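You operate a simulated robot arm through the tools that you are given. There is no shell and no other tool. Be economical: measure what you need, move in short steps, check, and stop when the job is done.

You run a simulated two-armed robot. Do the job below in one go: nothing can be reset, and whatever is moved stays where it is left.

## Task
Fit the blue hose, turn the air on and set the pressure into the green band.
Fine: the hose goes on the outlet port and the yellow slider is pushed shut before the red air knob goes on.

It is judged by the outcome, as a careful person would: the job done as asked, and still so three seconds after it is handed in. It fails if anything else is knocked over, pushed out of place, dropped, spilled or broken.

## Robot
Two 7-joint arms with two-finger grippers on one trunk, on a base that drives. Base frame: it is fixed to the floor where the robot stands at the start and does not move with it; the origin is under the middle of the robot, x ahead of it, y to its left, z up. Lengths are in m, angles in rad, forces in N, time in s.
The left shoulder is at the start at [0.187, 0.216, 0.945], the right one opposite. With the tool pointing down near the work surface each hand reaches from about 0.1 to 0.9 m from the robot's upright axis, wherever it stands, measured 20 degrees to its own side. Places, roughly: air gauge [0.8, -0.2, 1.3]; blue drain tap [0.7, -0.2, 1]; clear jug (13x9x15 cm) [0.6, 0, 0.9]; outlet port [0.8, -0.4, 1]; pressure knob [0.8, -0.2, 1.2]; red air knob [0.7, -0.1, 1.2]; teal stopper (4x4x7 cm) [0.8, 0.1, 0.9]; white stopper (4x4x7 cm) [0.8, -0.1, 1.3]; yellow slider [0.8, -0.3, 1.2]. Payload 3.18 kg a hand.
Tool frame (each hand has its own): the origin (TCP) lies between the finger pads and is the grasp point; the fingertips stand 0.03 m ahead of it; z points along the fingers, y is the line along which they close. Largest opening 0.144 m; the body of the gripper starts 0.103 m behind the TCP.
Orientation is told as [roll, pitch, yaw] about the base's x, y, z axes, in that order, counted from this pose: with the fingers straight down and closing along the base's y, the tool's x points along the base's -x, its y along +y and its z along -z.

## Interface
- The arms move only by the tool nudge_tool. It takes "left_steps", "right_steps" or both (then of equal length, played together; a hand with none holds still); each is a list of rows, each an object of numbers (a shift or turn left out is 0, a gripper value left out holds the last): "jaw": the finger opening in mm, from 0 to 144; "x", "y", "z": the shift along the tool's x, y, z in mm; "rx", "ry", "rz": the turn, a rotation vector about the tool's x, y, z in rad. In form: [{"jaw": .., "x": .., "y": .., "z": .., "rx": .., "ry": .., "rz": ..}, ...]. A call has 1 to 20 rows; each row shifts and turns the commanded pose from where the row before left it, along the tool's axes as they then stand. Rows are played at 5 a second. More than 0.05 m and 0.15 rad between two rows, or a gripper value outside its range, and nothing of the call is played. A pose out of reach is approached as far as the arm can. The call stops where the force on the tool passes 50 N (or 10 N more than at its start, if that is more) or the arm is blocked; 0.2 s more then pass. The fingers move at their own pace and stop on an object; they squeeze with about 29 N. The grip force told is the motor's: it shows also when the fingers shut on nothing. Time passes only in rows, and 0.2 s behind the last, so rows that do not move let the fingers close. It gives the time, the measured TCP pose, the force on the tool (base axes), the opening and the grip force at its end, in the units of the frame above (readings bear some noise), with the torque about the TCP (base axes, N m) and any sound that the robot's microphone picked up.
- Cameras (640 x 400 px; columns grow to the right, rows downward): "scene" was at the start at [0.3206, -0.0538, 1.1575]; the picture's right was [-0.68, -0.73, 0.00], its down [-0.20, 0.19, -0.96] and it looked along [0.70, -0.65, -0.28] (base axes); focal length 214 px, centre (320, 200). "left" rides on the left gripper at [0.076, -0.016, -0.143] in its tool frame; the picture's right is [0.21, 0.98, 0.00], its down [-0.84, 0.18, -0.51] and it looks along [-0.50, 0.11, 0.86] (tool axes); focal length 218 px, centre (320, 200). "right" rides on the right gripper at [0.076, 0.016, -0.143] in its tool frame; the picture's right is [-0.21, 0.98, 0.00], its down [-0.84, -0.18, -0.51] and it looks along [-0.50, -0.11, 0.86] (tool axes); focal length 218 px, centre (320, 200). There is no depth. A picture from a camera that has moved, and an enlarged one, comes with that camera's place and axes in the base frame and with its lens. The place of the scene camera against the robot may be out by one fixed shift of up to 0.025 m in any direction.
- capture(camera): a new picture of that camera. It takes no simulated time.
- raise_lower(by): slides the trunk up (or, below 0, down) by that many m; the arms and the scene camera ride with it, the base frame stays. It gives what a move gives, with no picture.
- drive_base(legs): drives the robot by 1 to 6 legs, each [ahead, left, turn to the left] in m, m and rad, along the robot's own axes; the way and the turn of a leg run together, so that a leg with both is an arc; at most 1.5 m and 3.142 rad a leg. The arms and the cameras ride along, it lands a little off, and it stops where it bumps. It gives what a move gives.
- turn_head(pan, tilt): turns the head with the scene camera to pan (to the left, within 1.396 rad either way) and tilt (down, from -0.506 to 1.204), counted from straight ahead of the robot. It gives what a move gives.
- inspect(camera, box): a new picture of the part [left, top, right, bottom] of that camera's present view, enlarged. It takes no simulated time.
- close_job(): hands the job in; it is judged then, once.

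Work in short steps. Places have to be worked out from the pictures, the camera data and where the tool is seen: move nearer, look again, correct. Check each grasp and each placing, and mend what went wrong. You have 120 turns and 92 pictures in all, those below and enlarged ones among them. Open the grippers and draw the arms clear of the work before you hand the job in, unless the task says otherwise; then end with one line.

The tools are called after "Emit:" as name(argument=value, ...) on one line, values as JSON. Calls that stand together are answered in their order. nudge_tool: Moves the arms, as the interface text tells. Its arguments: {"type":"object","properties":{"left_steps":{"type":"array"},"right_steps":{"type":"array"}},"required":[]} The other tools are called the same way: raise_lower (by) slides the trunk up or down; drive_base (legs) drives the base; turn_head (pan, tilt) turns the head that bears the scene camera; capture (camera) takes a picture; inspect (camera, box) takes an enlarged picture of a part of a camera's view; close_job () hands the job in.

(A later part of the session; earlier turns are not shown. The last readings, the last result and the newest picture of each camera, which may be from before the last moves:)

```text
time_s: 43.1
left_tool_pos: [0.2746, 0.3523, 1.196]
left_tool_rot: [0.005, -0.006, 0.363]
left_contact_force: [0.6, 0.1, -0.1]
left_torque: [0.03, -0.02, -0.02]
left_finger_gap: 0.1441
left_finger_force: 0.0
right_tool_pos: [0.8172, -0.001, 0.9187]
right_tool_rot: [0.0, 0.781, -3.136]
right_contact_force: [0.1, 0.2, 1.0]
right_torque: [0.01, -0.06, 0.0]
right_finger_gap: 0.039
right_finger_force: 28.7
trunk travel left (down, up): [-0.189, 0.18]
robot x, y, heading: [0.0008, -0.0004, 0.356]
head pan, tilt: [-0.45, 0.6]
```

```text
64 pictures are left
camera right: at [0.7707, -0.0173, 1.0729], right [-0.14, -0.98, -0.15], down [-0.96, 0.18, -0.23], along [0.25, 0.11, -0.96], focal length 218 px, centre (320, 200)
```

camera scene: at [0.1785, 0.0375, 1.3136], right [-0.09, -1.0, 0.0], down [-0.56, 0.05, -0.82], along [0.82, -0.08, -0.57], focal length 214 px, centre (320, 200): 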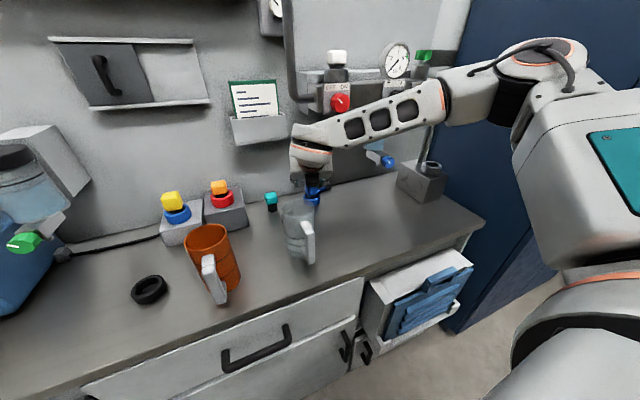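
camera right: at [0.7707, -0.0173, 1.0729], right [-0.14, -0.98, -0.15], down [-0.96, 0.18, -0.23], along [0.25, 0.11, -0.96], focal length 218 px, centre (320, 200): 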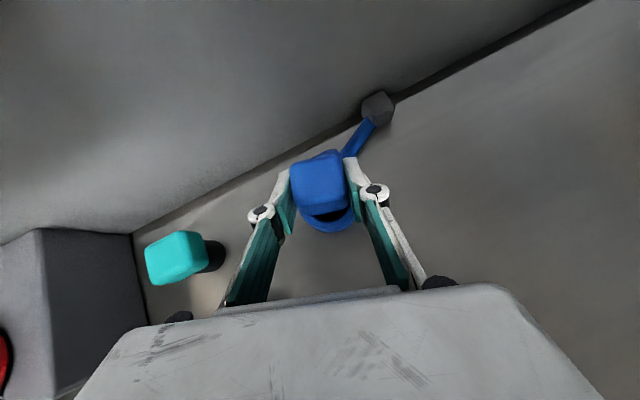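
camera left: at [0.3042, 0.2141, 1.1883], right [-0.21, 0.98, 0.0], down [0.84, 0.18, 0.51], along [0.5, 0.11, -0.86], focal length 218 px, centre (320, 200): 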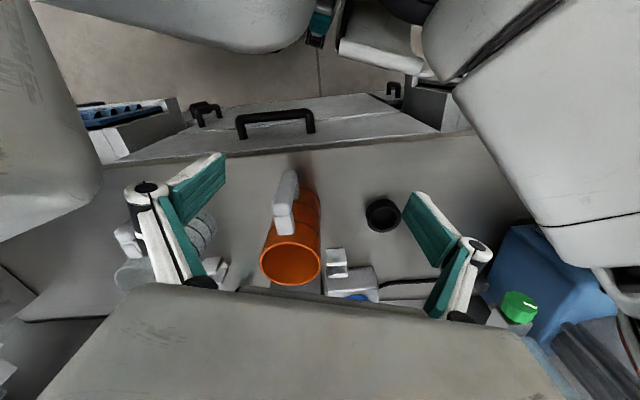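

I have a firm grip at 39 mm. I lift 25 mm straight up, gently, and check what comes along.

Emit:
nudge_tool(right_steps=[{"x": 6, "z": -6}, {"x": 6, "z": -6}, {"x": 6, "z": -6}])

Emit:
capture(camera="right")

Emit:
inspect(camera="scene", box=[240, 90, 400, 220])

```text
time_s: 43.9
left_tool_pos: [0.275, 0.3517, 1.1968]
left_tool_rot: [0.004, -0.006, 0.361]
left_contact_force: [-0.6, 0.1, 0.2]
left_torque: [0.0, -0.05, 0.01]
left_finger_gap: 0.1439
left_finger_force: 0.1
right_tool_pos: [0.8186, -0.0002, 0.9446]
right_tool_rot: [0.0, 0.779, -3.137]
right_contact_force: [-1.7, -0.3, 0.4]
right_torque: [-0.05, 0.07, 0.02]
right_finger_gap: 0.0392
right_finger_force: 29.0
trunk travel left (down, up): [-0.189, 0.18]
robot x, y, heading: [0.0025, 0.0001, 0.355]
head pan, tilt: [-0.45, 0.6]
```

```text
63 pictures are left
camera right: at [0.7729, -0.0171, 1.0998], right [-0.14, -0.98, -0.15], down [-0.96, 0.18, -0.23], along [0.25, 0.11, -0.96], focal length 218 px, centre (320, 200)
```

right: 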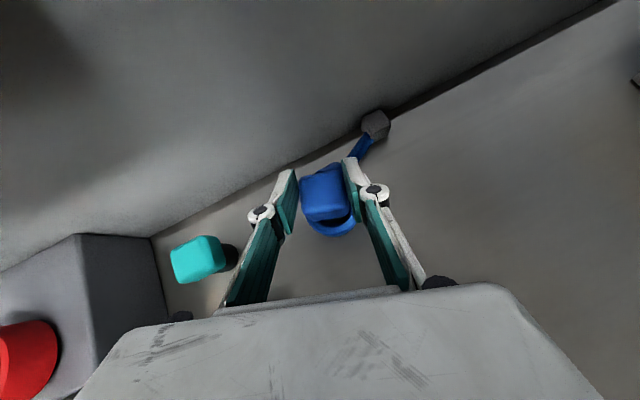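

```text
3.08 times, centred on (320, 155) of scene
camera zoom: at [0.1779, 0.038, 1.3137], right [-0.09, -1.0, 0.0], down [-0.56, 0.05, -0.83], along [0.82, -0.08, -0.56], focal length 660 px, centre (320, 338)
```

zoom: 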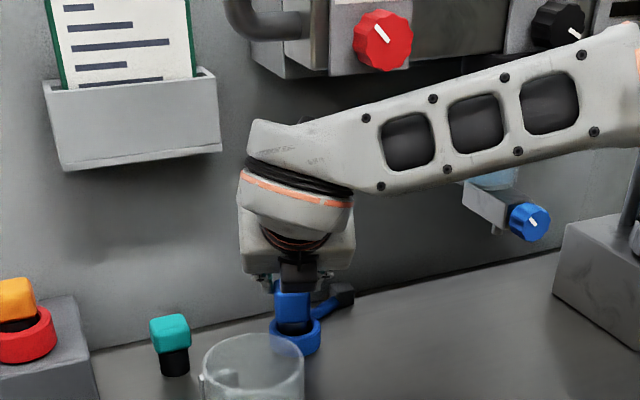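

I need to see whether the ring comes with the plug, so I zoom in closer.

Emit:
inspect(camera="scene", box=[290, 165, 350, 210])

Emit:
inspect(camera="right", box=[270, 100, 400, 250])

```text
8.89 times, centred on (320, 188) of scene
camera zoom: at [0.1779, 0.038, 1.3137], right [-0.09, -1.0, 0.0], down [-0.56, 0.05, -0.83], along [0.82, -0.08, -0.56], focal length 1906 px, centre (320, 311)
```

zoom: 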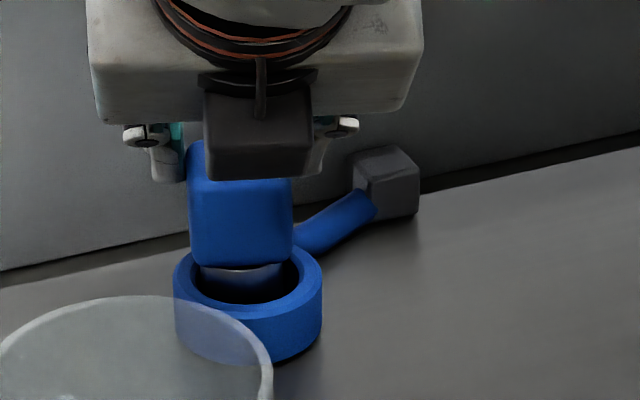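

```text
2.67 times, centred on (335, 175) of right
camera zoom: at [0.7729, -0.0171, 1.0998], right [-0.14, -0.98, -0.15], down [-0.96, 0.18, -0.23], along [0.25, 0.11, -0.96], focal length 582 px, centre (280, 267)
```

zoom: 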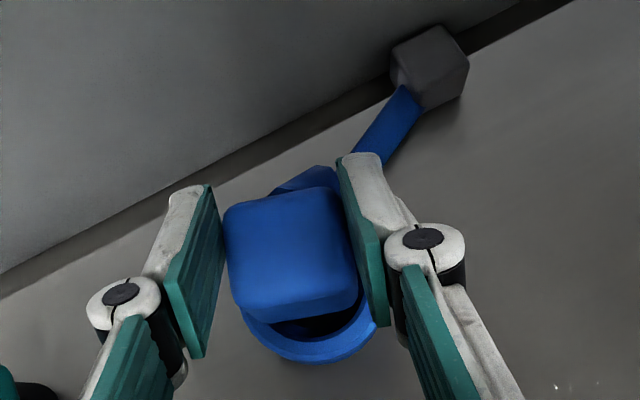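

It is ambiguous, so I lift another 20 mm and compare.

Emit:
nudge_tool(right_steps=[{"x": 7, "z": -7}, {"x": 7, "z": -7}])

Emit:
inspect(camera="scene", box=[290, 165, 350, 210])

```text
time_s: 44.5
left_tool_pos: [0.2752, 0.3516, 1.1972]
left_tool_rot: [0.006, -0.006, 0.362]
left_contact_force: [0.0, -0.7, -1.2]
left_torque: [0.0, -0.03, 0.01]
left_finger_gap: 0.1439
left_finger_force: 0.0
right_tool_pos: [0.8179, -0.0016, 0.9657]
right_tool_rot: [0.001, 0.781, -3.138]
right_contact_force: [0.1, 0.6, -1.1]
right_torque: [0.0, 0.02, 0.05]
right_finger_gap: 0.0396
right_finger_force: 29.0
trunk travel left (down, up): [-0.189, 0.18]
robot x, y, heading: [-0.0019, 0.0027, 0.359]
head pan, tilt: [-0.45, 0.6]
```

```text
8.89 times, centred on (320, 188) of scene
camera zoom: at [0.178, 0.038, 1.3137], right [-0.09, -1.0, 0.0], down [-0.56, 0.05, -0.83], along [0.82, -0.08, -0.56], focal length 1906 px, centre (320, 311)
```

zoom: 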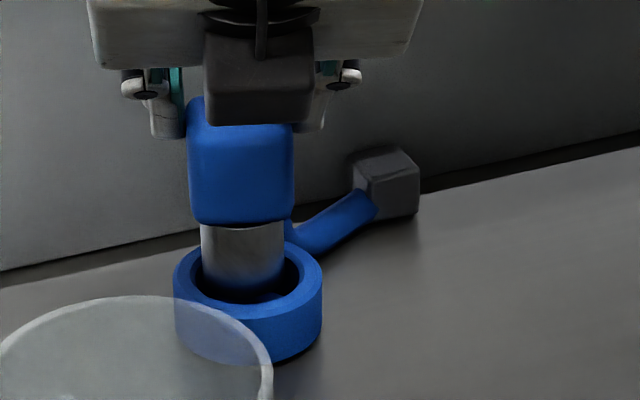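

The plug slides up out of its blue parking cup, and it has a metal stem. I keep lifting gently, watching the force because the panel is above.

Emit:
nudge_tool(right_steps=[{"x": 5, "z": -5}, {"x": 5, "z": -5}, {"x": 5, "z": -5}])

Emit:
inspect(camera="scene", box=[250, 60, 450, 210])

```text
time_s: 45.3
left_tool_pos: [0.2741, 0.3515, 1.1966]
left_tool_rot: [0.007, -0.007, 0.362]
left_contact_force: [-1.0, 0.6, -0.6]
left_torque: [0.04, 0.02, 0.04]
left_finger_gap: 0.144
left_finger_force: 0.0
right_tool_pos: [0.82, -0.001, 0.9882]
right_tool_rot: [-0.001, 0.78, -3.136]
right_contact_force: [0.2, 0.2, -1.4]
right_torque: [0.0, -0.01, 0.02]
right_finger_gap: 0.0391
right_finger_force: 29.1
trunk travel left (down, up): [-0.189, 0.18]
robot x, y, heading: [-0.0004, 0.0018, 0.358]
head pan, tilt: [-0.45, 0.6]
```

```text
2.67 times, centred on (350, 135) of scene
camera zoom: at [0.1779, 0.038, 1.3137], right [-0.09, -1.0, 0.0], down [-0.56, 0.05, -0.83], along [0.82, -0.08, -0.56], focal length 572 px, centre (240, 373)
```

zoom: 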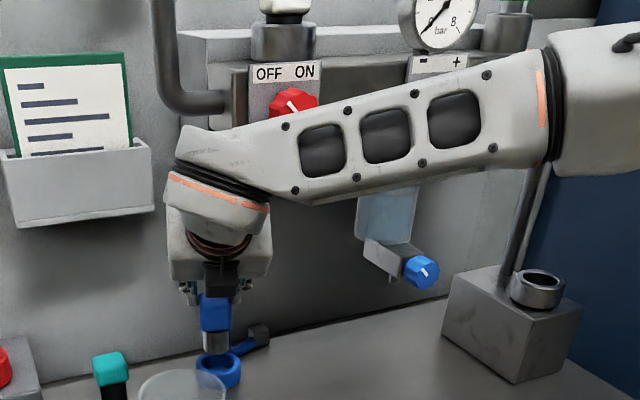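

The stem is nearly out. I lift 12 mm more, then zoom to confirm it is clear.

Emit:
nudge_tool(right_steps=[{"x": 4, "z": -5}, {"x": 4, "z": -5}])

Emit:
inspect(camera="scene", box=[290, 155, 350, 205])

```text
time_s: 45.9
left_tool_pos: [0.2769, 0.3536, 1.1944]
left_tool_rot: [0.004, -0.003, 0.363]
left_contact_force: [0.0, -0.4, -0.1]
left_torque: [-0.03, 0.03, 0.0]
left_finger_gap: 0.1436
left_finger_force: 0.0
right_tool_pos: [0.8183, -0.0013, 0.9882]
right_tool_rot: [0.01, 0.766, -3.131]
right_contact_force: [-17.2, 0.2, -40.7]
right_torque: [0.47, -4.46, -0.25]
right_finger_gap: 0.0393
right_finger_force: 28.9
trunk travel left (down, up): [-0.189, 0.18]
robot x, y, heading: [-0.0004, -0.0023, 0.354]
head pan, tilt: [-0.45, 0.6]
```

```text
8.00 times, centred on (320, 180) of scene
camera zoom: at [0.1804, 0.0383, 1.3122], right [-0.09, -1.0, 0.0], down [-0.56, 0.05, -0.82], along [0.82, -0.08, -0.57], focal length 1716 px, centre (320, 360)
```

zoom: 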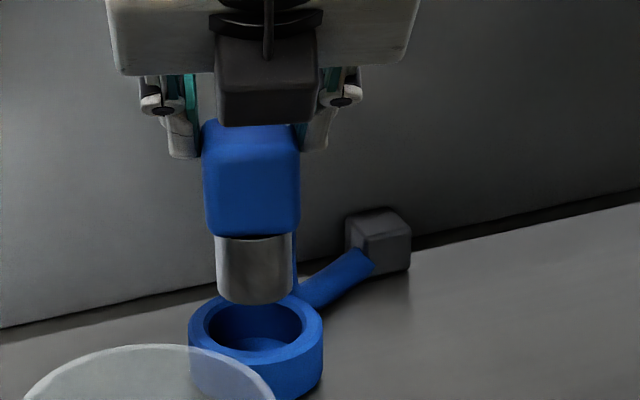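

The gripper's top touched the panel underside, but the stem is clear of the cup by about 15 mm. I lower a few mm, then pull back and right of the jug.

Emit:
nudge_tool(right_steps=[{"x": -4, "z": 4}, {"x": -20, "z": -18}, {"x": -20, "y": 12, "z": -20}, {"x": -20, "y": 25, "z": -20}, {"x": -20, "y": 30, "z": -20}, {"x": -20, "y": 20, "z": -20}, {"x": -20, "y": 20, "z": -20}])

Emit:
capture(camera="scene")

Emit:
capture(camera="right")

```text
time_s: 46.6
left_tool_pos: [0.2761, 0.3519, 1.198]
left_tool_rot: [0.006, -0.008, 0.363]
left_contact_force: [0.4, 0.4, 0.9]
left_torque: [0.03, -0.02, 0.0]
left_finger_gap: 0.144
left_finger_force: 0.0
right_tool_pos: [0.7857, -0.0058, 0.9865]
right_tool_rot: [0.005, 0.772, -3.13]
right_contact_force: [-4.4, 0.5, -18.5]
right_torque: [0.35, -1.57, -0.2]
right_finger_gap: 0.0394
right_finger_force: 28.8
trunk travel left (down, up): [-0.189, 0.18]
robot x, y, heading: [-0.0022, -0.0012, 0.357]
head pan, tilt: [-0.45, 0.6]
stopped in row 3 (right hand): the force on the tool passed its limit at 72 N (the readings are from after the stop); the commanded pose is now the measured one
```

```text
56 pictures are left
camera scene: at [0.1793, 0.0382, 1.3141], right [-0.09, -1.0, 0.0], down [-0.56, 0.05, -0.82], along [0.82, -0.08, -0.57], focal length 214 px, centre (320, 200)
```

scene: 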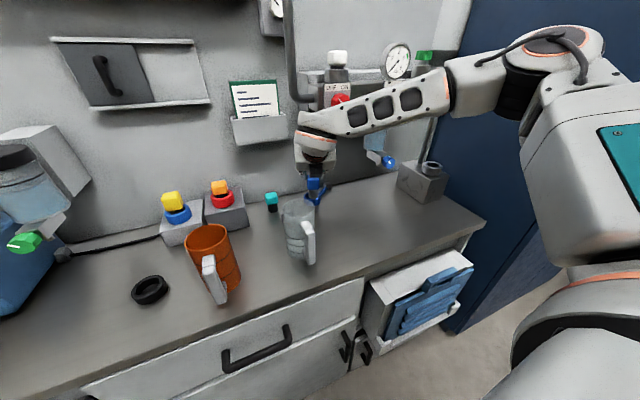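

```text
55 pictures are left
camera right: at [0.7402, -0.0215, 1.1417], right [-0.14, -0.98, -0.14], down [-0.96, 0.17, -0.22], along [0.24, 0.1, -0.96], focal length 218 px, centre (320, 200)
```

right: 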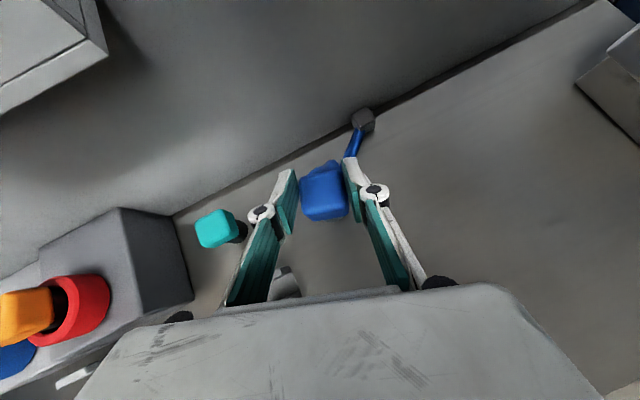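

The hand's top still rubs the panel underside. I lower 10 mm while pulling back, then carry on back.

Emit:
nudge_tool(right_steps=[{"x": -6, "z": 3}, {"x": -9, "z": 0}, {"x": -14, "z": -14}, {"x": -18, "z": -18, "y": 10}, {"x": -20, "y": 25, "z": -20}])

Emit:
capture(camera="right")

```text
time_s: 47.8
left_tool_pos: [0.2737, 0.3528, 1.1972]
left_tool_rot: [0.006, -0.009, 0.364]
left_contact_force: [1.2, -0.6, 0.6]
left_torque: [0.04, -0.04, -0.01]
left_finger_gap: 0.1439
left_finger_force: 0.0
right_tool_pos: [0.7017, -0.0427, 0.9767]
right_tool_rot: [0.002, 0.779, -3.135]
right_contact_force: [0.3, -0.3, -1.4]
right_torque: [0.02, 0.0, 0.0]
right_finger_gap: 0.0394
right_finger_force: 29.5
trunk travel left (down, up): [-0.189, 0.18]
robot x, y, heading: [0.0006, -0.0009, 0.357]
head pan, tilt: [-0.45, 0.6]
```

```text
54 pictures are left
camera right: at [0.6561, -0.0595, 1.1323], right [-0.14, -0.98, -0.14], down [-0.96, 0.17, -0.23], along [0.25, 0.11, -0.96], focal length 218 px, centre (320, 200)
```

right: 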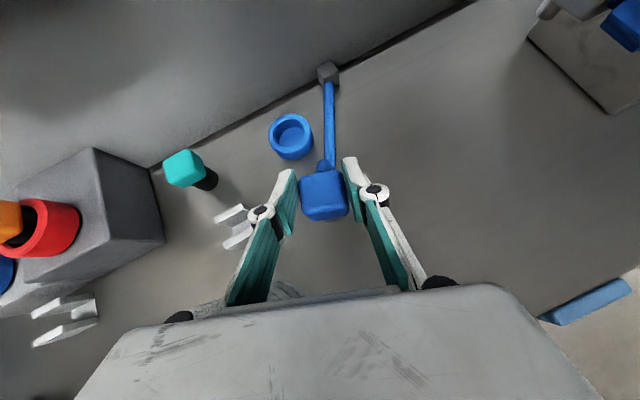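

The plug is out, the hose runs from it to the anchor box, and the cup stays put. I go up and back, then right to face the port, staying in front of the tap and filter.

Emit:
nudge_tool(right_steps=[{"x": -6, "y": 20, "z": -29}, {"x": -6, "y": 20, "z": -29}, {"x": -6, "y": 20, "z": -29}, {"x": -6, "y": 20, "z": -29}, {"y": 38}, {"y": 38}, {"y": 38}, {"y": 38}, {"y": 38}, {"y": 38}, {"y": 38}, {"y": 38}])

Emit:
capture(camera="right")

Emit:
capture(camera="scene")

```text
time_s: 50.4
left_tool_pos: [0.2753, 0.3517, 1.1971]
left_tool_rot: [0.005, -0.007, 0.363]
left_contact_force: [0.6, -0.3, 0.2]
left_torque: [0.03, -0.01, -0.02]
left_finger_gap: 0.1439
left_finger_force: 0.2
right_tool_pos: [0.6106, -0.4249, 1.0478]
right_tool_rot: [0.002, 0.777, -3.133]
right_contact_force: [0.8, -0.1, -1.5]
right_torque: [0.02, 0.06, -0.01]
right_finger_gap: 0.0394
right_finger_force: 29.1
right hand out of reach, approached as far as the arm can: row 6
trunk travel left (down, up): [-0.189, 0.18]
robot x, y, heading: [-0.0011, -0.0027, 0.358]
head pan, tilt: [-0.45, 0.6]
```

```text
53 pictures are left
camera right: at [0.5647, -0.4425, 1.2017], right [-0.14, -0.98, -0.14], down [-0.96, 0.17, -0.23], along [0.25, 0.11, -0.96], focal length 218 px, centre (320, 200)
```

right: 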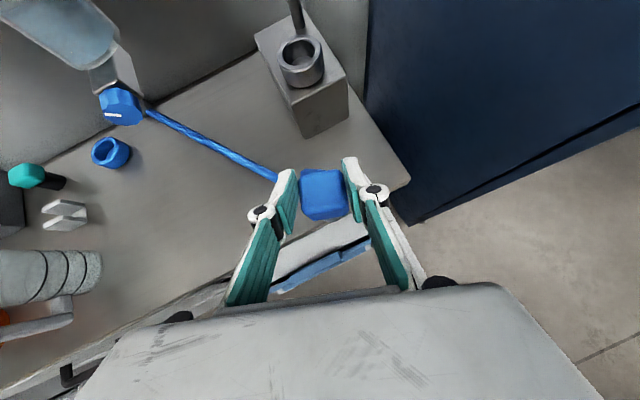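

```text
52 pictures are left
camera scene: at [0.1786, 0.0376, 1.3137], right [-0.09, -1.0, 0.0], down [-0.56, 0.05, -0.83], along [0.82, -0.08, -0.56], focal length 214 px, centre (320, 200)
```

scene: 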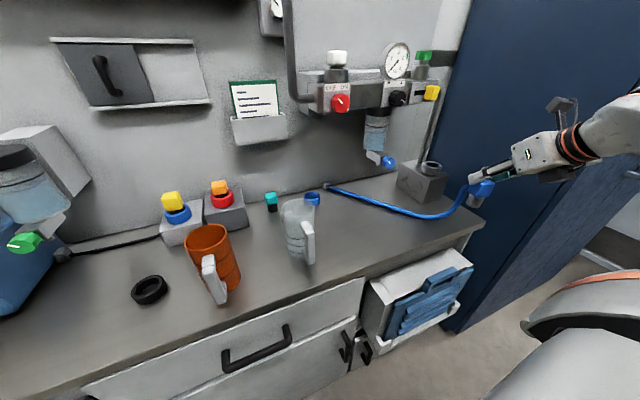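

The hose follows well. The port rim centre triangulates to ≈[0.821, -0.419, 0.973]. I zoom in on the held plug to check its attitude and stem length.

Emit:
inspect(camera="scene", box=[380, 140, 540, 240])

Emit:
inspect(camera="right", box=[240, 20, 380, 230])

```text
4.00 times, centred on (460, 190) of scene
camera zoom: at [0.1786, 0.0376, 1.3137], right [-0.09, -1.0, 0.0], down [-0.56, 0.05, -0.83], along [0.82, -0.08, -0.56], focal length 858 px, centre (-240, 240)
```

zoom: 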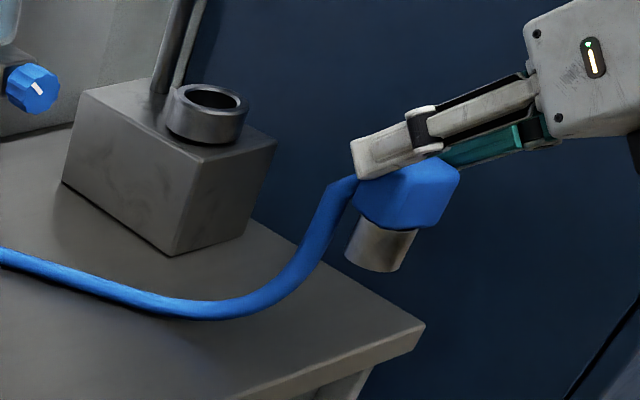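

```text
1.90 times, centred on (310, 125) of right
camera zoom: at [0.5647, -0.4425, 1.2017], right [-0.14, -0.98, -0.14], down [-0.96, 0.17, -0.23], along [0.25, 0.11, -0.96], focal length 416 px, centre (339, 343)
```

zoom: 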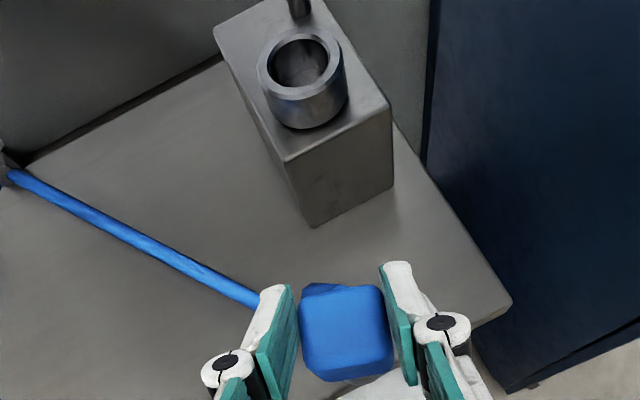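

The plug hangs upright, with its stem bottom about 0.07–0.09 below the TCP. I raise to z ≈1.08, then advance over the port to about [0.817, -0.416].

Emit:
nudge_tool(right_steps=[{"x": 14, "z": -14}, {"x": 14, "y": -9, "z": -14}, {"x": 27, "z": 27}, {"x": 27, "z": 27}, {"x": 27, "z": 27}, {"x": 27, "z": 27}])

Emit:
capture(camera="right")

Emit:
inspect(camera="scene", box=[340, 60, 540, 210])

```text
time_s: 51.8
left_tool_pos: [0.2773, 0.3521, 1.1955]
left_tool_rot: [0.004, -0.007, 0.363]
left_contact_force: [-0.3, -0.7, -0.7]
left_torque: [0.0, 0.02, -0.03]
left_finger_gap: 0.1438
left_finger_force: 0.0
right_tool_pos: [0.7655, -0.4161, 1.0827]
right_tool_rot: [0.005, 0.777, -3.13]
right_contact_force: [0.1, -0.2, -1.4]
right_torque: [0.0, 0.04, 0.01]
right_finger_gap: 0.0393
right_finger_force: 28.3
trunk travel left (down, up): [-0.189, 0.18]
robot x, y, heading: [-0.0008, 0.0038, 0.354]
head pan, tilt: [-0.45, 0.6]
```

```text
49 pictures are left
camera right: at [0.7192, -0.4333, 1.2387], right [-0.14, -0.98, -0.14], down [-0.96, 0.17, -0.23], along [0.25, 0.1, -0.96], focal length 218 px, centre (320, 200)
```

right: 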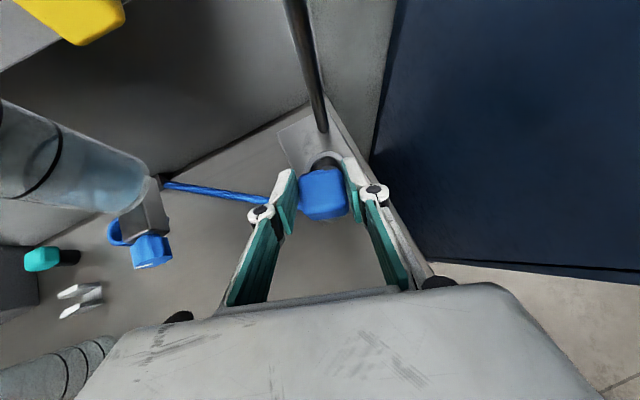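

```text
2.67 times, centred on (440, 135) of scene
camera zoom: at [0.1799, 0.0382, 1.3133], right [-0.09, -1.0, 0.0], down [-0.56, 0.05, -0.82], along [0.82, -0.08, -0.57], focal length 572 px, centre (0, 373)
```

zoom: 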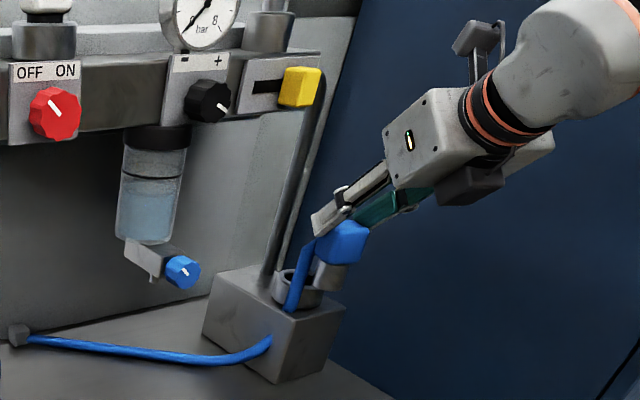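

The plug is just short of the port. I advance 50 mm more at this height and look.

Emit:
nudge_tool(right_steps=[{"x": 12, "z": 12}, {"x": 12, "z": 12}, {"x": 12, "z": 12}])

Emit:
capture(camera="right")

Emit:
inspect(camera="scene", box=[400, 110, 500, 210])

```text
time_s: 52.6
left_tool_pos: [0.275, 0.3529, 1.1963]
left_tool_rot: [0.006, -0.005, 0.362]
left_contact_force: [-0.1, -0.3, -0.8]
left_torque: [-0.01, 0.02, -0.01]
left_finger_gap: 0.1438
left_finger_force: 0.1
right_tool_pos: [0.8166, -0.4134, 1.0828]
right_tool_rot: [0.003, 0.777, -3.133]
right_contact_force: [-0.2, -0.8, -1.0]
right_torque: [0.06, 0.01, 0.02]
right_finger_gap: 0.0394
right_finger_force: 29.5
trunk travel left (down, up): [-0.189, 0.18]
robot x, y, heading: [0.0036, 0.0001, 0.357]
head pan, tilt: [-0.45, 0.6]
```

```text
47 pictures are left
camera right: at [0.7707, -0.43, 1.2378], right [-0.14, -0.98, -0.14], down [-0.96, 0.17, -0.23], along [0.25, 0.1, -0.96], focal length 218 px, centre (320, 200)
```

right: 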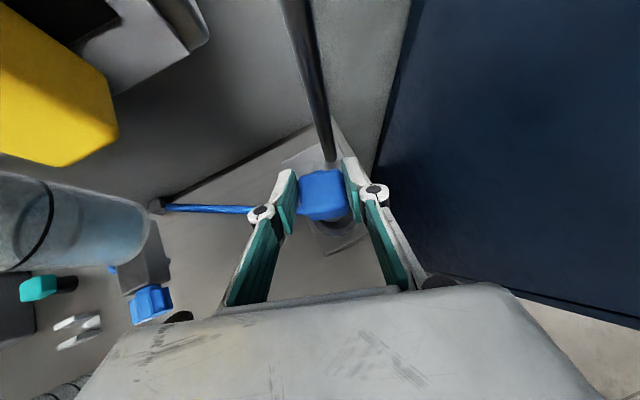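

```text
4.00 times, centred on (450, 160) of scene
camera zoom: at [0.1795, 0.0383, 1.3134], right [-0.09, -1.0, 0.0], down [-0.56, 0.05, -0.82], along [0.82, -0.08, -0.57], focal length 858 px, centre (-200, 360)
```

zoom: 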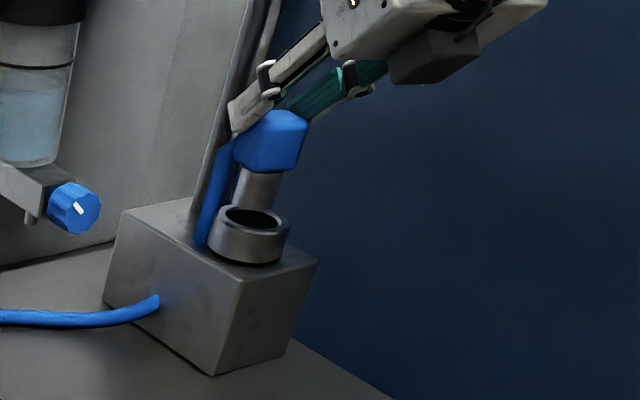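

I zoom in more on the stem and the port hole to judge the alignment.

Emit:
inspect(camera="scene", box=[435, 130, 485, 180])

Emit:
inspect(camera="right", box=[270, 130, 390, 260])

```text
8.00 times, centred on (460, 155) of scene
camera zoom: at [0.1795, 0.0383, 1.3134], right [-0.09, -1.0, 0.0], down [-0.56, 0.05, -0.82], along [0.82, -0.08, -0.57], focal length 1716 px, centre (-800, 560)
```

zoom: 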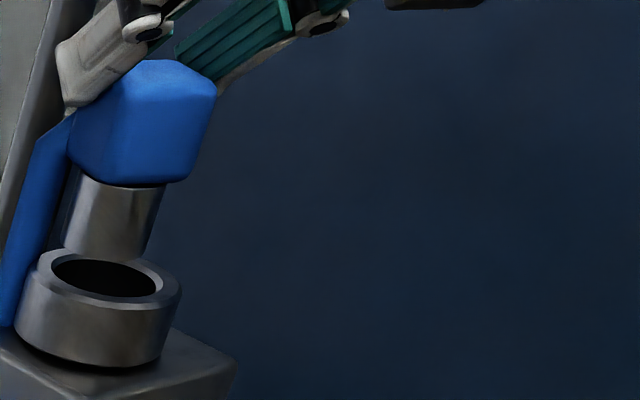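

```text
3.08 times, centred on (330, 195) of right
camera zoom: at [0.7707, -0.43, 1.2378], right [-0.14, -0.98, -0.14], down [-0.96, 0.17, -0.23], along [0.25, 0.1, -0.96], focal length 672 px, centre (289, 215)
```

zoom: 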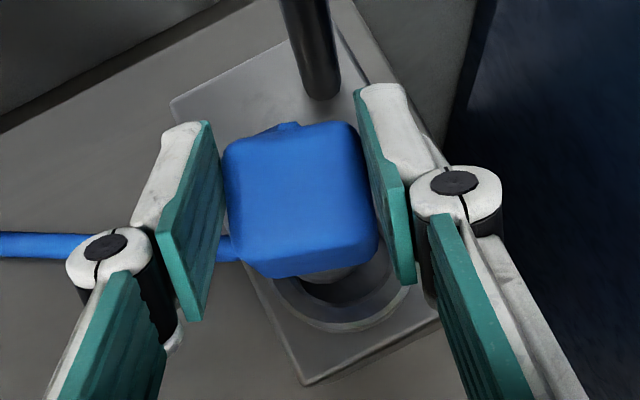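

Stem and hole agree to within a few mm, with the stem about 15 mm above the rim. I shift 2 mm to the right, lower 12 mm and re-check.

Emit:
nudge_tool(right_steps=[{"y": 2, "x": -3, "z": 3}, {"x": -3, "z": 3}, {"x": -3, "z": 3}])

Emit:
inspect(camera="scene", box=[435, 130, 485, 180])

Emit:
inspect(camera="right", box=[270, 130, 390, 260])

```text
time_s: 53.4
left_tool_pos: [0.2755, 0.3529, 1.1967]
left_tool_rot: [0.007, -0.007, 0.363]
left_contact_force: [0.3, -0.2, 0.1]
left_torque: [0.0, -0.01, -0.02]
left_finger_gap: 0.1438
left_finger_force: 0.0
right_tool_pos: [0.8165, -0.4145, 1.0731]
right_tool_rot: [0.004, 0.778, -3.131]
right_contact_force: [0.7, -0.4, -0.8]
right_torque: [0.0, 0.01, 0.0]
right_finger_gap: 0.0394
right_finger_force: 28.5
trunk travel left (down, up): [-0.189, 0.18]
robot x, y, heading: [0.0012, -0.0025, 0.358]
head pan, tilt: [-0.45, 0.6]
```

```text
8.00 times, centred on (460, 155) of scene
camera zoom: at [0.1789, 0.038, 1.3136], right [-0.09, -1.0, 0.0], down [-0.56, 0.05, -0.82], along [0.82, -0.08, -0.57], focal length 1716 px, centre (-800, 560)
```

zoom: 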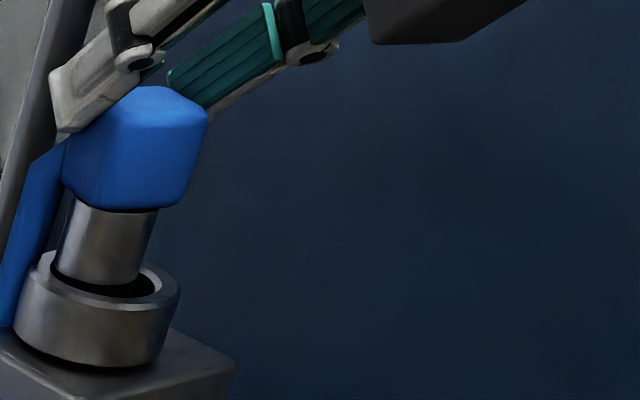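

```text
3.08 times, centred on (330, 195) of right
camera zoom: at [0.7707, -0.4311, 1.2269], right [-0.14, -0.98, -0.14], down [-0.96, 0.17, -0.23], along [0.25, 0.1, -0.96], focal length 672 px, centre (289, 215)
```

zoom: 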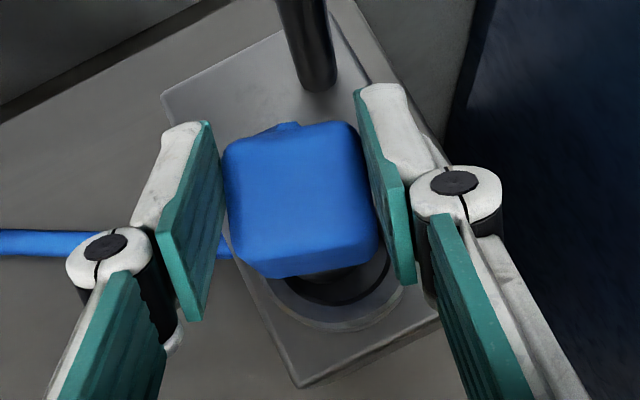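

The stem sits slightly left (+y) in the hole. I shift 4 mm right and lower 6 mm.

Emit:
nudge_tool(right_steps=[{"y": 4}, {"x": -2, "z": 2}, {"x": -2, "z": 2}])

Emit:
inspect(camera="scene", box=[435, 130, 485, 180])

Emit:
inspect(camera="right", box=[290, 160, 370, 240])

```text
time_s: 54.2
left_tool_pos: [0.276, 0.3518, 1.1956]
left_tool_rot: [0.007, -0.007, 0.365]
left_contact_force: [0.5, 0.1, -0.3]
left_torque: [-0.03, 0.01, 0.03]
left_finger_gap: 0.1441
left_finger_force: 0.1
right_tool_pos: [0.816, -0.42, 1.065]
right_tool_rot: [0.003, 0.777, -3.131]
right_contact_force: [0.2, 0.0, -1.3]
right_torque: [0.02, -0.01, 0.0]
right_finger_gap: 0.0394
right_finger_force: 28.7
trunk travel left (down, up): [-0.189, 0.18]
robot x, y, heading: [0.0013, -0.0005, 0.359]
head pan, tilt: [-0.45, 0.6]
```

```text
8.00 times, centred on (460, 155) of scene
camera zoom: at [0.1787, 0.038, 1.3137], right [-0.09, -1.0, 0.0], down [-0.56, 0.05, -0.83], along [0.82, -0.08, -0.56], focal length 1716 px, centre (-800, 560)
```

zoom: 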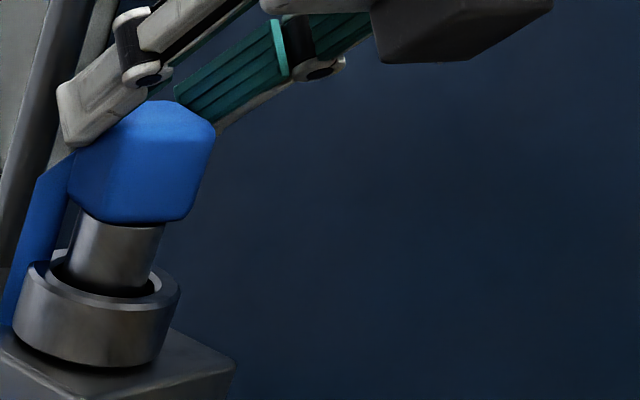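

```text
5.00 times, centred on (330, 200) of right
camera zoom: at [0.7698, -0.4358, 1.221], right [-0.14, -0.98, -0.14], down [-0.96, 0.17, -0.23], along [0.25, 0.11, -0.96], focal length 1091 px, centre (270, 200)
```

zoom: 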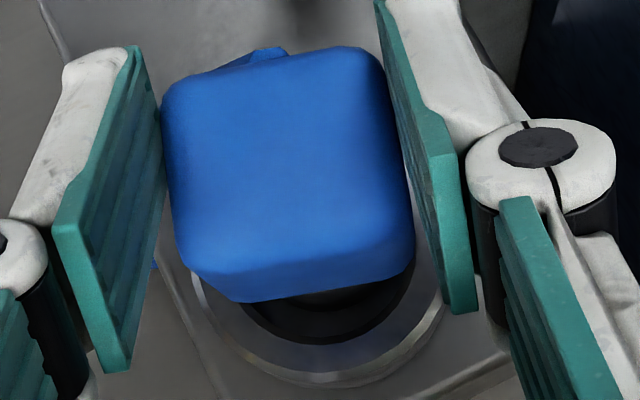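

It looks centred. I lower further, 3 mm per row, watching the force.

Emit:
nudge_tool(right_steps=[{"x": -2, "z": 2}, {"x": -2, "z": 2}, {"x": -2, "z": 2}, {"x": -2, "z": 2}])

Emit:
inspect(camera="scene", box=[435, 130, 485, 180])

```text
time_s: 55.2
left_tool_pos: [0.2759, 0.3522, 1.1972]
left_tool_rot: [0.005, -0.007, 0.364]
left_contact_force: [-0.9, -1.1, -0.3]
left_torque: [-0.01, 0.02, -0.04]
left_finger_gap: 0.144
left_finger_force: 0.0
right_tool_pos: [0.8159, -0.4198, 1.0544]
right_tool_rot: [0.006, 0.779, -3.131]
right_contact_force: [0.0, -0.1, -1.3]
right_torque: [0.01, 0.01, 0.01]
right_finger_gap: 0.0393
right_finger_force: 29.2
trunk travel left (down, up): [-0.189, 0.18]
robot x, y, heading: [0.0032, -0.0003, 0.359]
head pan, tilt: [-0.45, 0.6]
```

```text
8.00 times, centred on (460, 155) of scene
camera zoom: at [0.1787, 0.0381, 1.3137], right [-0.09, -1.0, 0.0], down [-0.56, 0.05, -0.83], along [0.82, -0.08, -0.56], focal length 1716 px, centre (-800, 560)
```

zoom: 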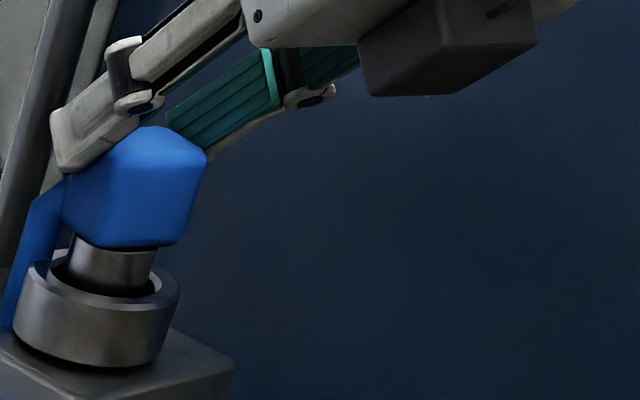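

The stem is entering the hole with no force. I keep lowering until it seats.

Emit:
nudge_tool(right_steps=[{"x": -2, "z": 2}, {"x": -2, "z": 2}, {"x": -2, "z": 2}, {"x": -2, "z": 2}, {"x": -2, "z": 2}])

Emit:
inspect(camera="scene", box=[435, 130, 485, 180])

```text
time_s: 56.4
left_tool_pos: [0.2733, 0.3528, 1.1978]
left_tool_rot: [0.005, -0.008, 0.363]
left_contact_force: [-1.1, 0.5, 0.3]
left_torque: [0.0, 0.01, 0.0]
left_finger_gap: 0.1441
left_finger_force: 0.1
right_tool_pos: [0.816, -0.4196, 1.0457]
right_tool_rot: [0.005, 0.781, -3.132]
right_contact_force: [-1.0, -3.5, 7.8]
right_torque: [-0.09, 0.1, 0.04]
right_finger_gap: 0.0394
right_finger_force: 29.5
trunk travel left (down, up): [-0.189, 0.18]
robot x, y, heading: [-0.0016, 0.0026, 0.357]
head pan, tilt: [-0.45, 0.6]
```

```text
8.00 times, centred on (460, 155) of scene
camera zoom: at [0.1775, 0.0381, 1.3141], right [-0.09, -1.0, 0.0], down [-0.56, 0.05, -0.83], along [0.82, -0.08, -0.56], focal length 1716 px, centre (-800, 560)
```

zoom: 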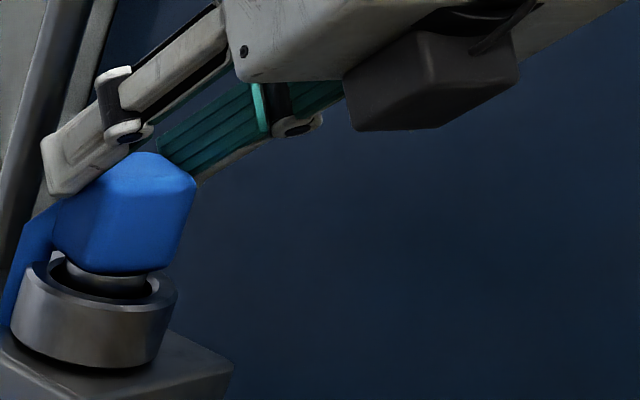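

There is light resistance, with about 5 mm left. I press a little more.

Emit:
nudge_tool(right_steps=[{"x": -2, "z": 2}, {"x": -2, "z": 2}, {"x": -2, "z": 2}, {}])

Emit:
inspect(camera="scene", box=[435, 130, 485, 180])

```text
time_s: 57.4
left_tool_pos: [0.2727, 0.3536, 1.1971]
left_tool_rot: [0.003, -0.01, 0.363]
left_contact_force: [-0.1, -0.7, 0.2]
left_torque: [-0.01, 0.02, -0.05]
left_finger_gap: 0.1438
left_finger_force: 0.0
right_tool_pos: [0.8137, -0.4197, 1.037]
right_tool_rot: [0.005, 0.783, -3.13]
right_contact_force: [3.4, -2.4, 25.5]
right_torque: [-0.07, -0.63, -0.05]
right_finger_gap: 0.0397
right_finger_force: 28.8
trunk travel left (down, up): [-0.189, 0.18]
robot x, y, heading: [0.0009, 0.0007, 0.355]
head pan, tilt: [-0.45, 0.6]
```

```text
8.00 times, centred on (460, 155) of scene
camera zoom: at [0.1763, 0.0393, 1.3142], right [-0.09, -1.0, 0.0], down [-0.56, 0.05, -0.83], along [0.82, -0.08, -0.56], focal length 1716 px, centre (-800, 560)
```

zoom: 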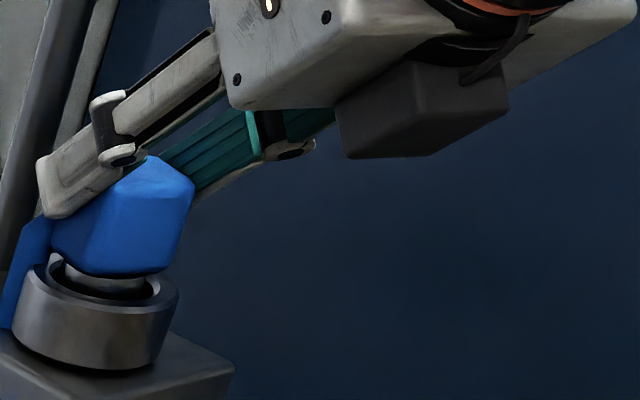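

The plug no longer descends and the fingers begin to slip on it, so it is seated. I relieve the push, open and back off along the tool axis.

Emit:
nudge_tool(right_steps=[{"x": 3, "z": -3}, {"jaw": 62}, {}, {"z": -25}, {"z": -30}, {"z": -30}, {"z": -30}])

Emit:
capture(camera="right")

Emit:
inspect(camera="scene", box=[400, 110, 500, 210])

```text
time_s: 59.0
left_tool_pos: [0.2737, 0.3532, 1.1969]
left_tool_rot: [0.006, -0.008, 0.363]
left_contact_force: [-0.1, 0.3, 0.4]
left_torque: [0.03, -0.04, -0.02]
left_finger_gap: 0.144
left_finger_force: 0.1
right_tool_pos: [0.7323, -0.419, 1.1223]
right_tool_rot: [0.003, 0.779, -3.132]
right_contact_force: [-0.1, 0.1, 1.0]
right_torque: [-0.01, 0.0, 0.0]
right_finger_gap: 0.0623
right_finger_force: 0.0
trunk travel left (down, up): [-0.189, 0.18]
robot x, y, heading: [0.0002, 0.0001, 0.355]
head pan, tilt: [-0.45, 0.6]
```

```text
36 pictures are left
camera right: at [0.6872, -0.436, 1.2758], right [-0.14, -0.98, -0.14], down [-0.96, 0.17, -0.23], along [0.25, 0.1, -0.96], focal length 218 px, centre (320, 200)
```

right: 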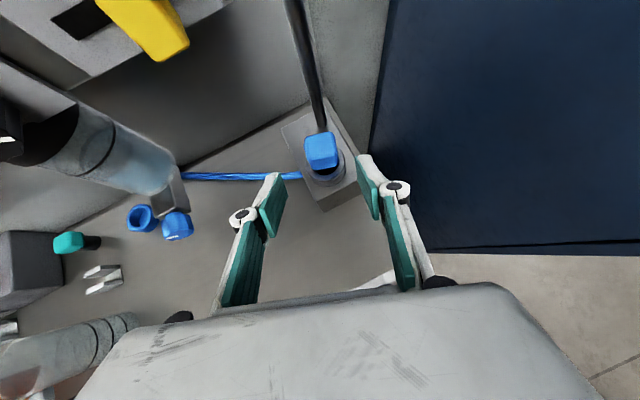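

```text
4.00 times, centred on (450, 160) of scene
camera zoom: at [0.1776, 0.0383, 1.3139], right [-0.09, -1.0, 0.0], down [-0.56, 0.05, -0.83], along [0.82, -0.08, -0.56], focal length 858 px, centre (-200, 360)
```

zoom: 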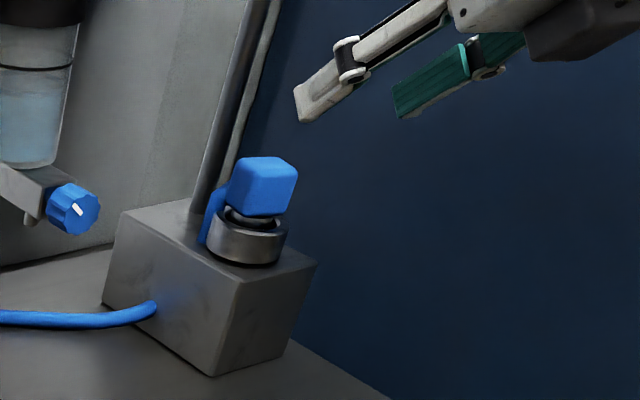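

The hose plug is seated in the port. The yellow slider is at ≈[0.82, -0.348, 1.197], at the right end of a slot that runs left. I close the fingers and bring the tips to its right side.

Emit:
nudge_tool(right_steps=[{"jaw": 0}, {"x": 22, "z": -2}, {"x": 22, "z": -2}, {"x": 22, "z": -2}, {"x": 22, "z": -2}, {"x": 22, "z": -2}])

Emit:
capture(camera="right")

Emit:
inspect(camera="scene", box=[340, 30, 500, 150])

```text
time_s: 60.4
left_tool_pos: [0.2764, 0.3536, 1.1963]
left_tool_rot: [0.003, -0.006, 0.364]
left_contact_force: [-0.8, 0.3, 0.6]
left_torque: [-0.02, 0.01, 0.01]
left_finger_gap: 0.1441
left_finger_force: 0.1
right_tool_pos: [0.8074, -0.4185, 1.2035]
right_tool_rot: [0.002, 0.776, -3.132]
right_contact_force: [-0.2, -0.4, 0.8]
right_torque: [-0.01, -0.03, 0.0]
right_finger_gap: 0.0001
right_finger_force: 29.2
trunk travel left (down, up): [-0.189, 0.18]
robot x, y, heading: [-0.0015, -0.0048, 0.35]
head pan, tilt: [-0.45, 0.6]
```

```text
34 pictures are left
camera right: at [0.7608, -0.4355, 1.3584], right [-0.14, -0.98, -0.14], down [-0.96, 0.17, -0.23], along [0.25, 0.1, -0.96], focal length 218 px, centre (320, 200)
```

right: 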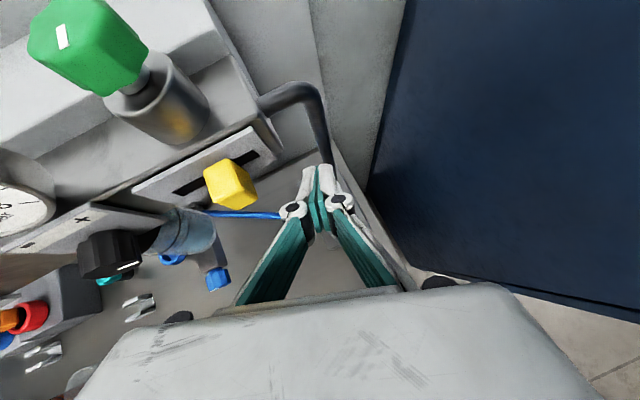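

```text
3.33 times, centred on (420, 90) of scene
camera zoom: at [0.1789, 0.0385, 1.3136], right [-0.09, -1.0, 0.0], down [-0.56, 0.05, -0.82], along [0.82, -0.08, -0.57], focal length 715 px, centre (-13, 567)
```

zoom: 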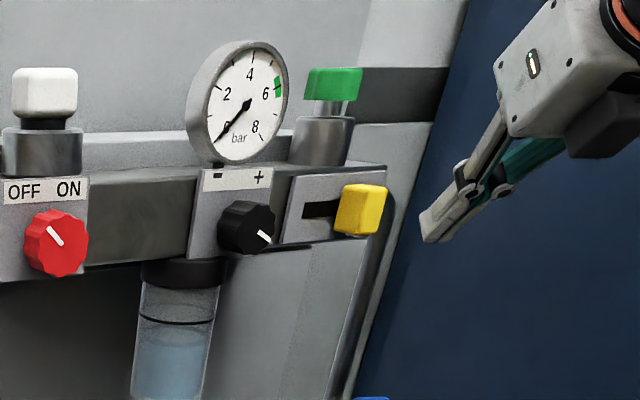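

The fingertips are level with the slider's right side. I sweep left toward it and push.

Emit:
nudge_tool(right_steps=[{"y": -12}, {"y": -12}, {"y": -12}, {"y": -8}, {"y": -8}, {"y": -8}, {"y": -8}])

Emit:
capture(camera="right")

```text
time_s: 62.0
left_tool_pos: [0.2729, 0.3511, 1.1971]
left_tool_rot: [0.005, -0.009, 0.361]
left_contact_force: [-0.4, -0.6, 0.4]
left_torque: [-0.04, -0.02, 0.02]
left_finger_gap: 0.144
left_finger_force: 0.1
right_tool_pos: [0.8022, -0.3531, 1.2039]
right_tool_rot: [0.003, 0.779, -3.136]
right_contact_force: [-22.1, -7.8, -0.5]
right_torque: [0.04, -0.05, 0.23]
right_finger_gap: 0.0
right_finger_force: 28.8
trunk travel left (down, up): [-0.189, 0.18]
robot x, y, heading: [-0.0001, -0.0004, 0.353]
head pan, tilt: [-0.45, 0.6]
```

```text
32 pictures are left
camera right: at [0.7567, -0.37, 1.3578], right [-0.14, -0.98, -0.14], down [-0.96, 0.18, -0.23], along [0.25, 0.11, -0.96], focal length 218 px, centre (320, 200)
```

right: 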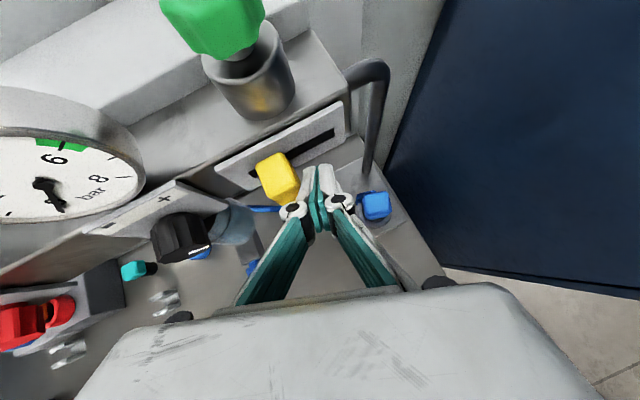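

The slider moves left and the slot now shows on its right. The tips press on the face plate, so I back off 6 mm and push on.

Emit:
nudge_tool(right_steps=[{"x": -4, "z": -4}, {"y": -5}, {"y": -5}, {"y": -5}])

Emit:
capture(camera="right")

```text
time_s: 63.0
left_tool_pos: [0.2722, 0.3504, 1.1967]
left_tool_rot: [0.006, -0.01, 0.362]
left_contact_force: [0.3, 0.4, 1.3]
left_torque: [0.03, 0.01, -0.03]
left_finger_gap: 0.1436
left_finger_force: 0.0
right_tool_pos: [0.7988, -0.3398, 1.2045]
right_tool_rot: [0.003, 0.778, -3.138]
right_contact_force: [-21.3, -12.7, -4.2]
right_torque: [0.0, 0.01, 0.23]
right_finger_gap: 0.0
right_finger_force: 28.9
trunk travel left (down, up): [-0.189, 0.18]
robot x, y, heading: [0.0001, -0.0001, 0.36]
head pan, tilt: [-0.45, 0.6]
```

```text
31 pictures are left
camera right: at [0.7523, -0.3562, 1.3578], right [-0.14, -0.98, -0.15], down [-0.96, 0.18, -0.23], along [0.25, 0.11, -0.96], focal length 218 px, centre (320, 200)
```

right: 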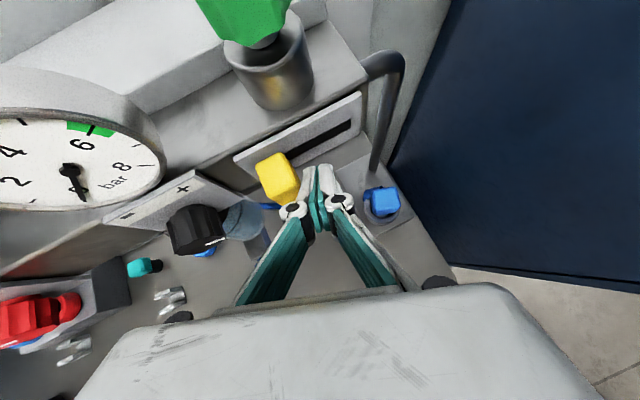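

It is near the left end. I back off the plate a bit more and push until it stops.

Emit:
nudge_tool(right_steps=[{"x": -5, "z": -5}, {"y": -5}, {"y": -5}, {"y": -5}, {"y": -5}])

Emit:
inspect(camera="right", box=[210, 60, 410, 240])

```text
time_s: 63.9
left_tool_pos: [0.2783, 0.3512, 1.1944]
left_tool_rot: [0.005, -0.004, 0.36]
left_contact_force: [1.0, -0.2, -1.4]
left_torque: [-0.11, 0.01, 0.03]
left_finger_gap: 0.144
left_finger_force: 0.2
right_tool_pos: [0.795, -0.3397, 1.2029]
right_tool_rot: [0.013, 0.783, 3.138]
right_contact_force: [1.3, -21.7, -0.2]
right_torque: [0.17, 0.05, -0.23]
right_finger_gap: 0.0
right_finger_force: 28.8
trunk travel left (down, up): [-0.189, 0.18]
robot x, y, heading: [0.0032, 0.0015, 0.353]
head pan, tilt: [-0.45, 0.6]
stopped in row 4 (right hand): the force on the tool passed its limit at 52 N (the readings are from after the stop); the commanded pose is now the measured one
```

```text
2.22 times, centred on (310, 150) of right
camera zoom: at [0.749, -0.3532, 1.3579], right [-0.16, -0.98, -0.14], down [-0.95, 0.19, -0.23], along [0.26, 0.09, -0.96], focal length 485 px, centre (342, 311)
```

zoom: 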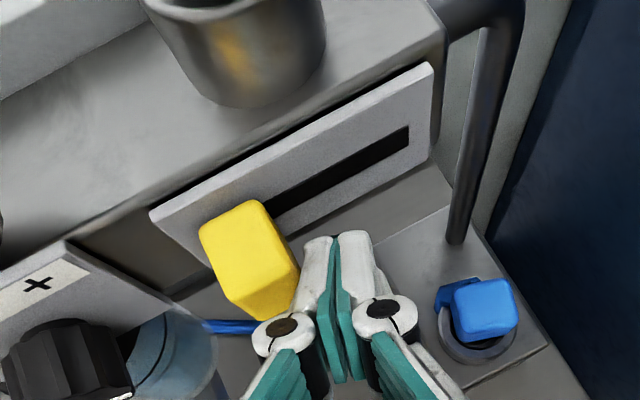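

A 52 N stop without motion means the slider is fully shut. I withdraw and pitch the hand level to face the red knob.

Emit:
nudge_tool(right_steps=[{"y": 12}, {"x": -28, "z": -28}, {"x": -28, "z": -28}, {"x": -28, "z": -28}, {"x": -28, "z": -28}, {"x": -28, "z": -28}, {"ry": 0.131}, {"ry": 0.131}, {"ry": 0.131}, {"ry": 0.131}, {"ry": 0.131}, {"ry": 0.131}])

Emit:
capture(camera="right")

```text
time_s: 66.5
left_tool_pos: [0.2776, 0.3504, 1.1958]
left_tool_rot: [0.006, -0.005, 0.36]
left_contact_force: [0.8, -0.8, 0.0]
left_torque: [-0.02, 0.02, 0.0]
left_finger_gap: 0.1439
left_finger_force: 0.1
right_tool_pos: [0.6416, -0.3727, 1.2419]
right_tool_rot: [1.242, 1.566, -1.903]
right_contact_force: [0.9, 0.1, -0.4]
right_torque: [-0.01, -0.01, 0.0]
right_finger_gap: 0.0003
right_finger_force: 29.0
right hand out of reach, approached as far as the arm can: row 10, 11, 12
trunk travel left (down, up): [-0.189, 0.18]
robot x, y, heading: [0.002, 0.0013, 0.351]
head pan, tilt: [-0.45, 0.6]
```

```text
29 pictures are left
camera right: at [0.4982, -0.3877, 1.3189], right [0.0, -0.98, -0.2], down [-0.51, 0.18, -0.84], along [0.86, 0.1, -0.5], focal length 218 px, centre (320, 200)
```

right: 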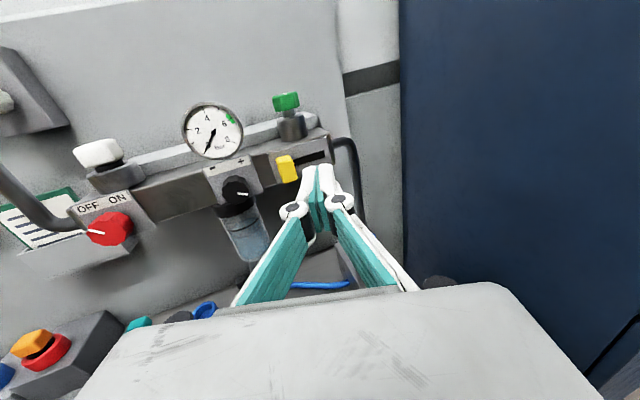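

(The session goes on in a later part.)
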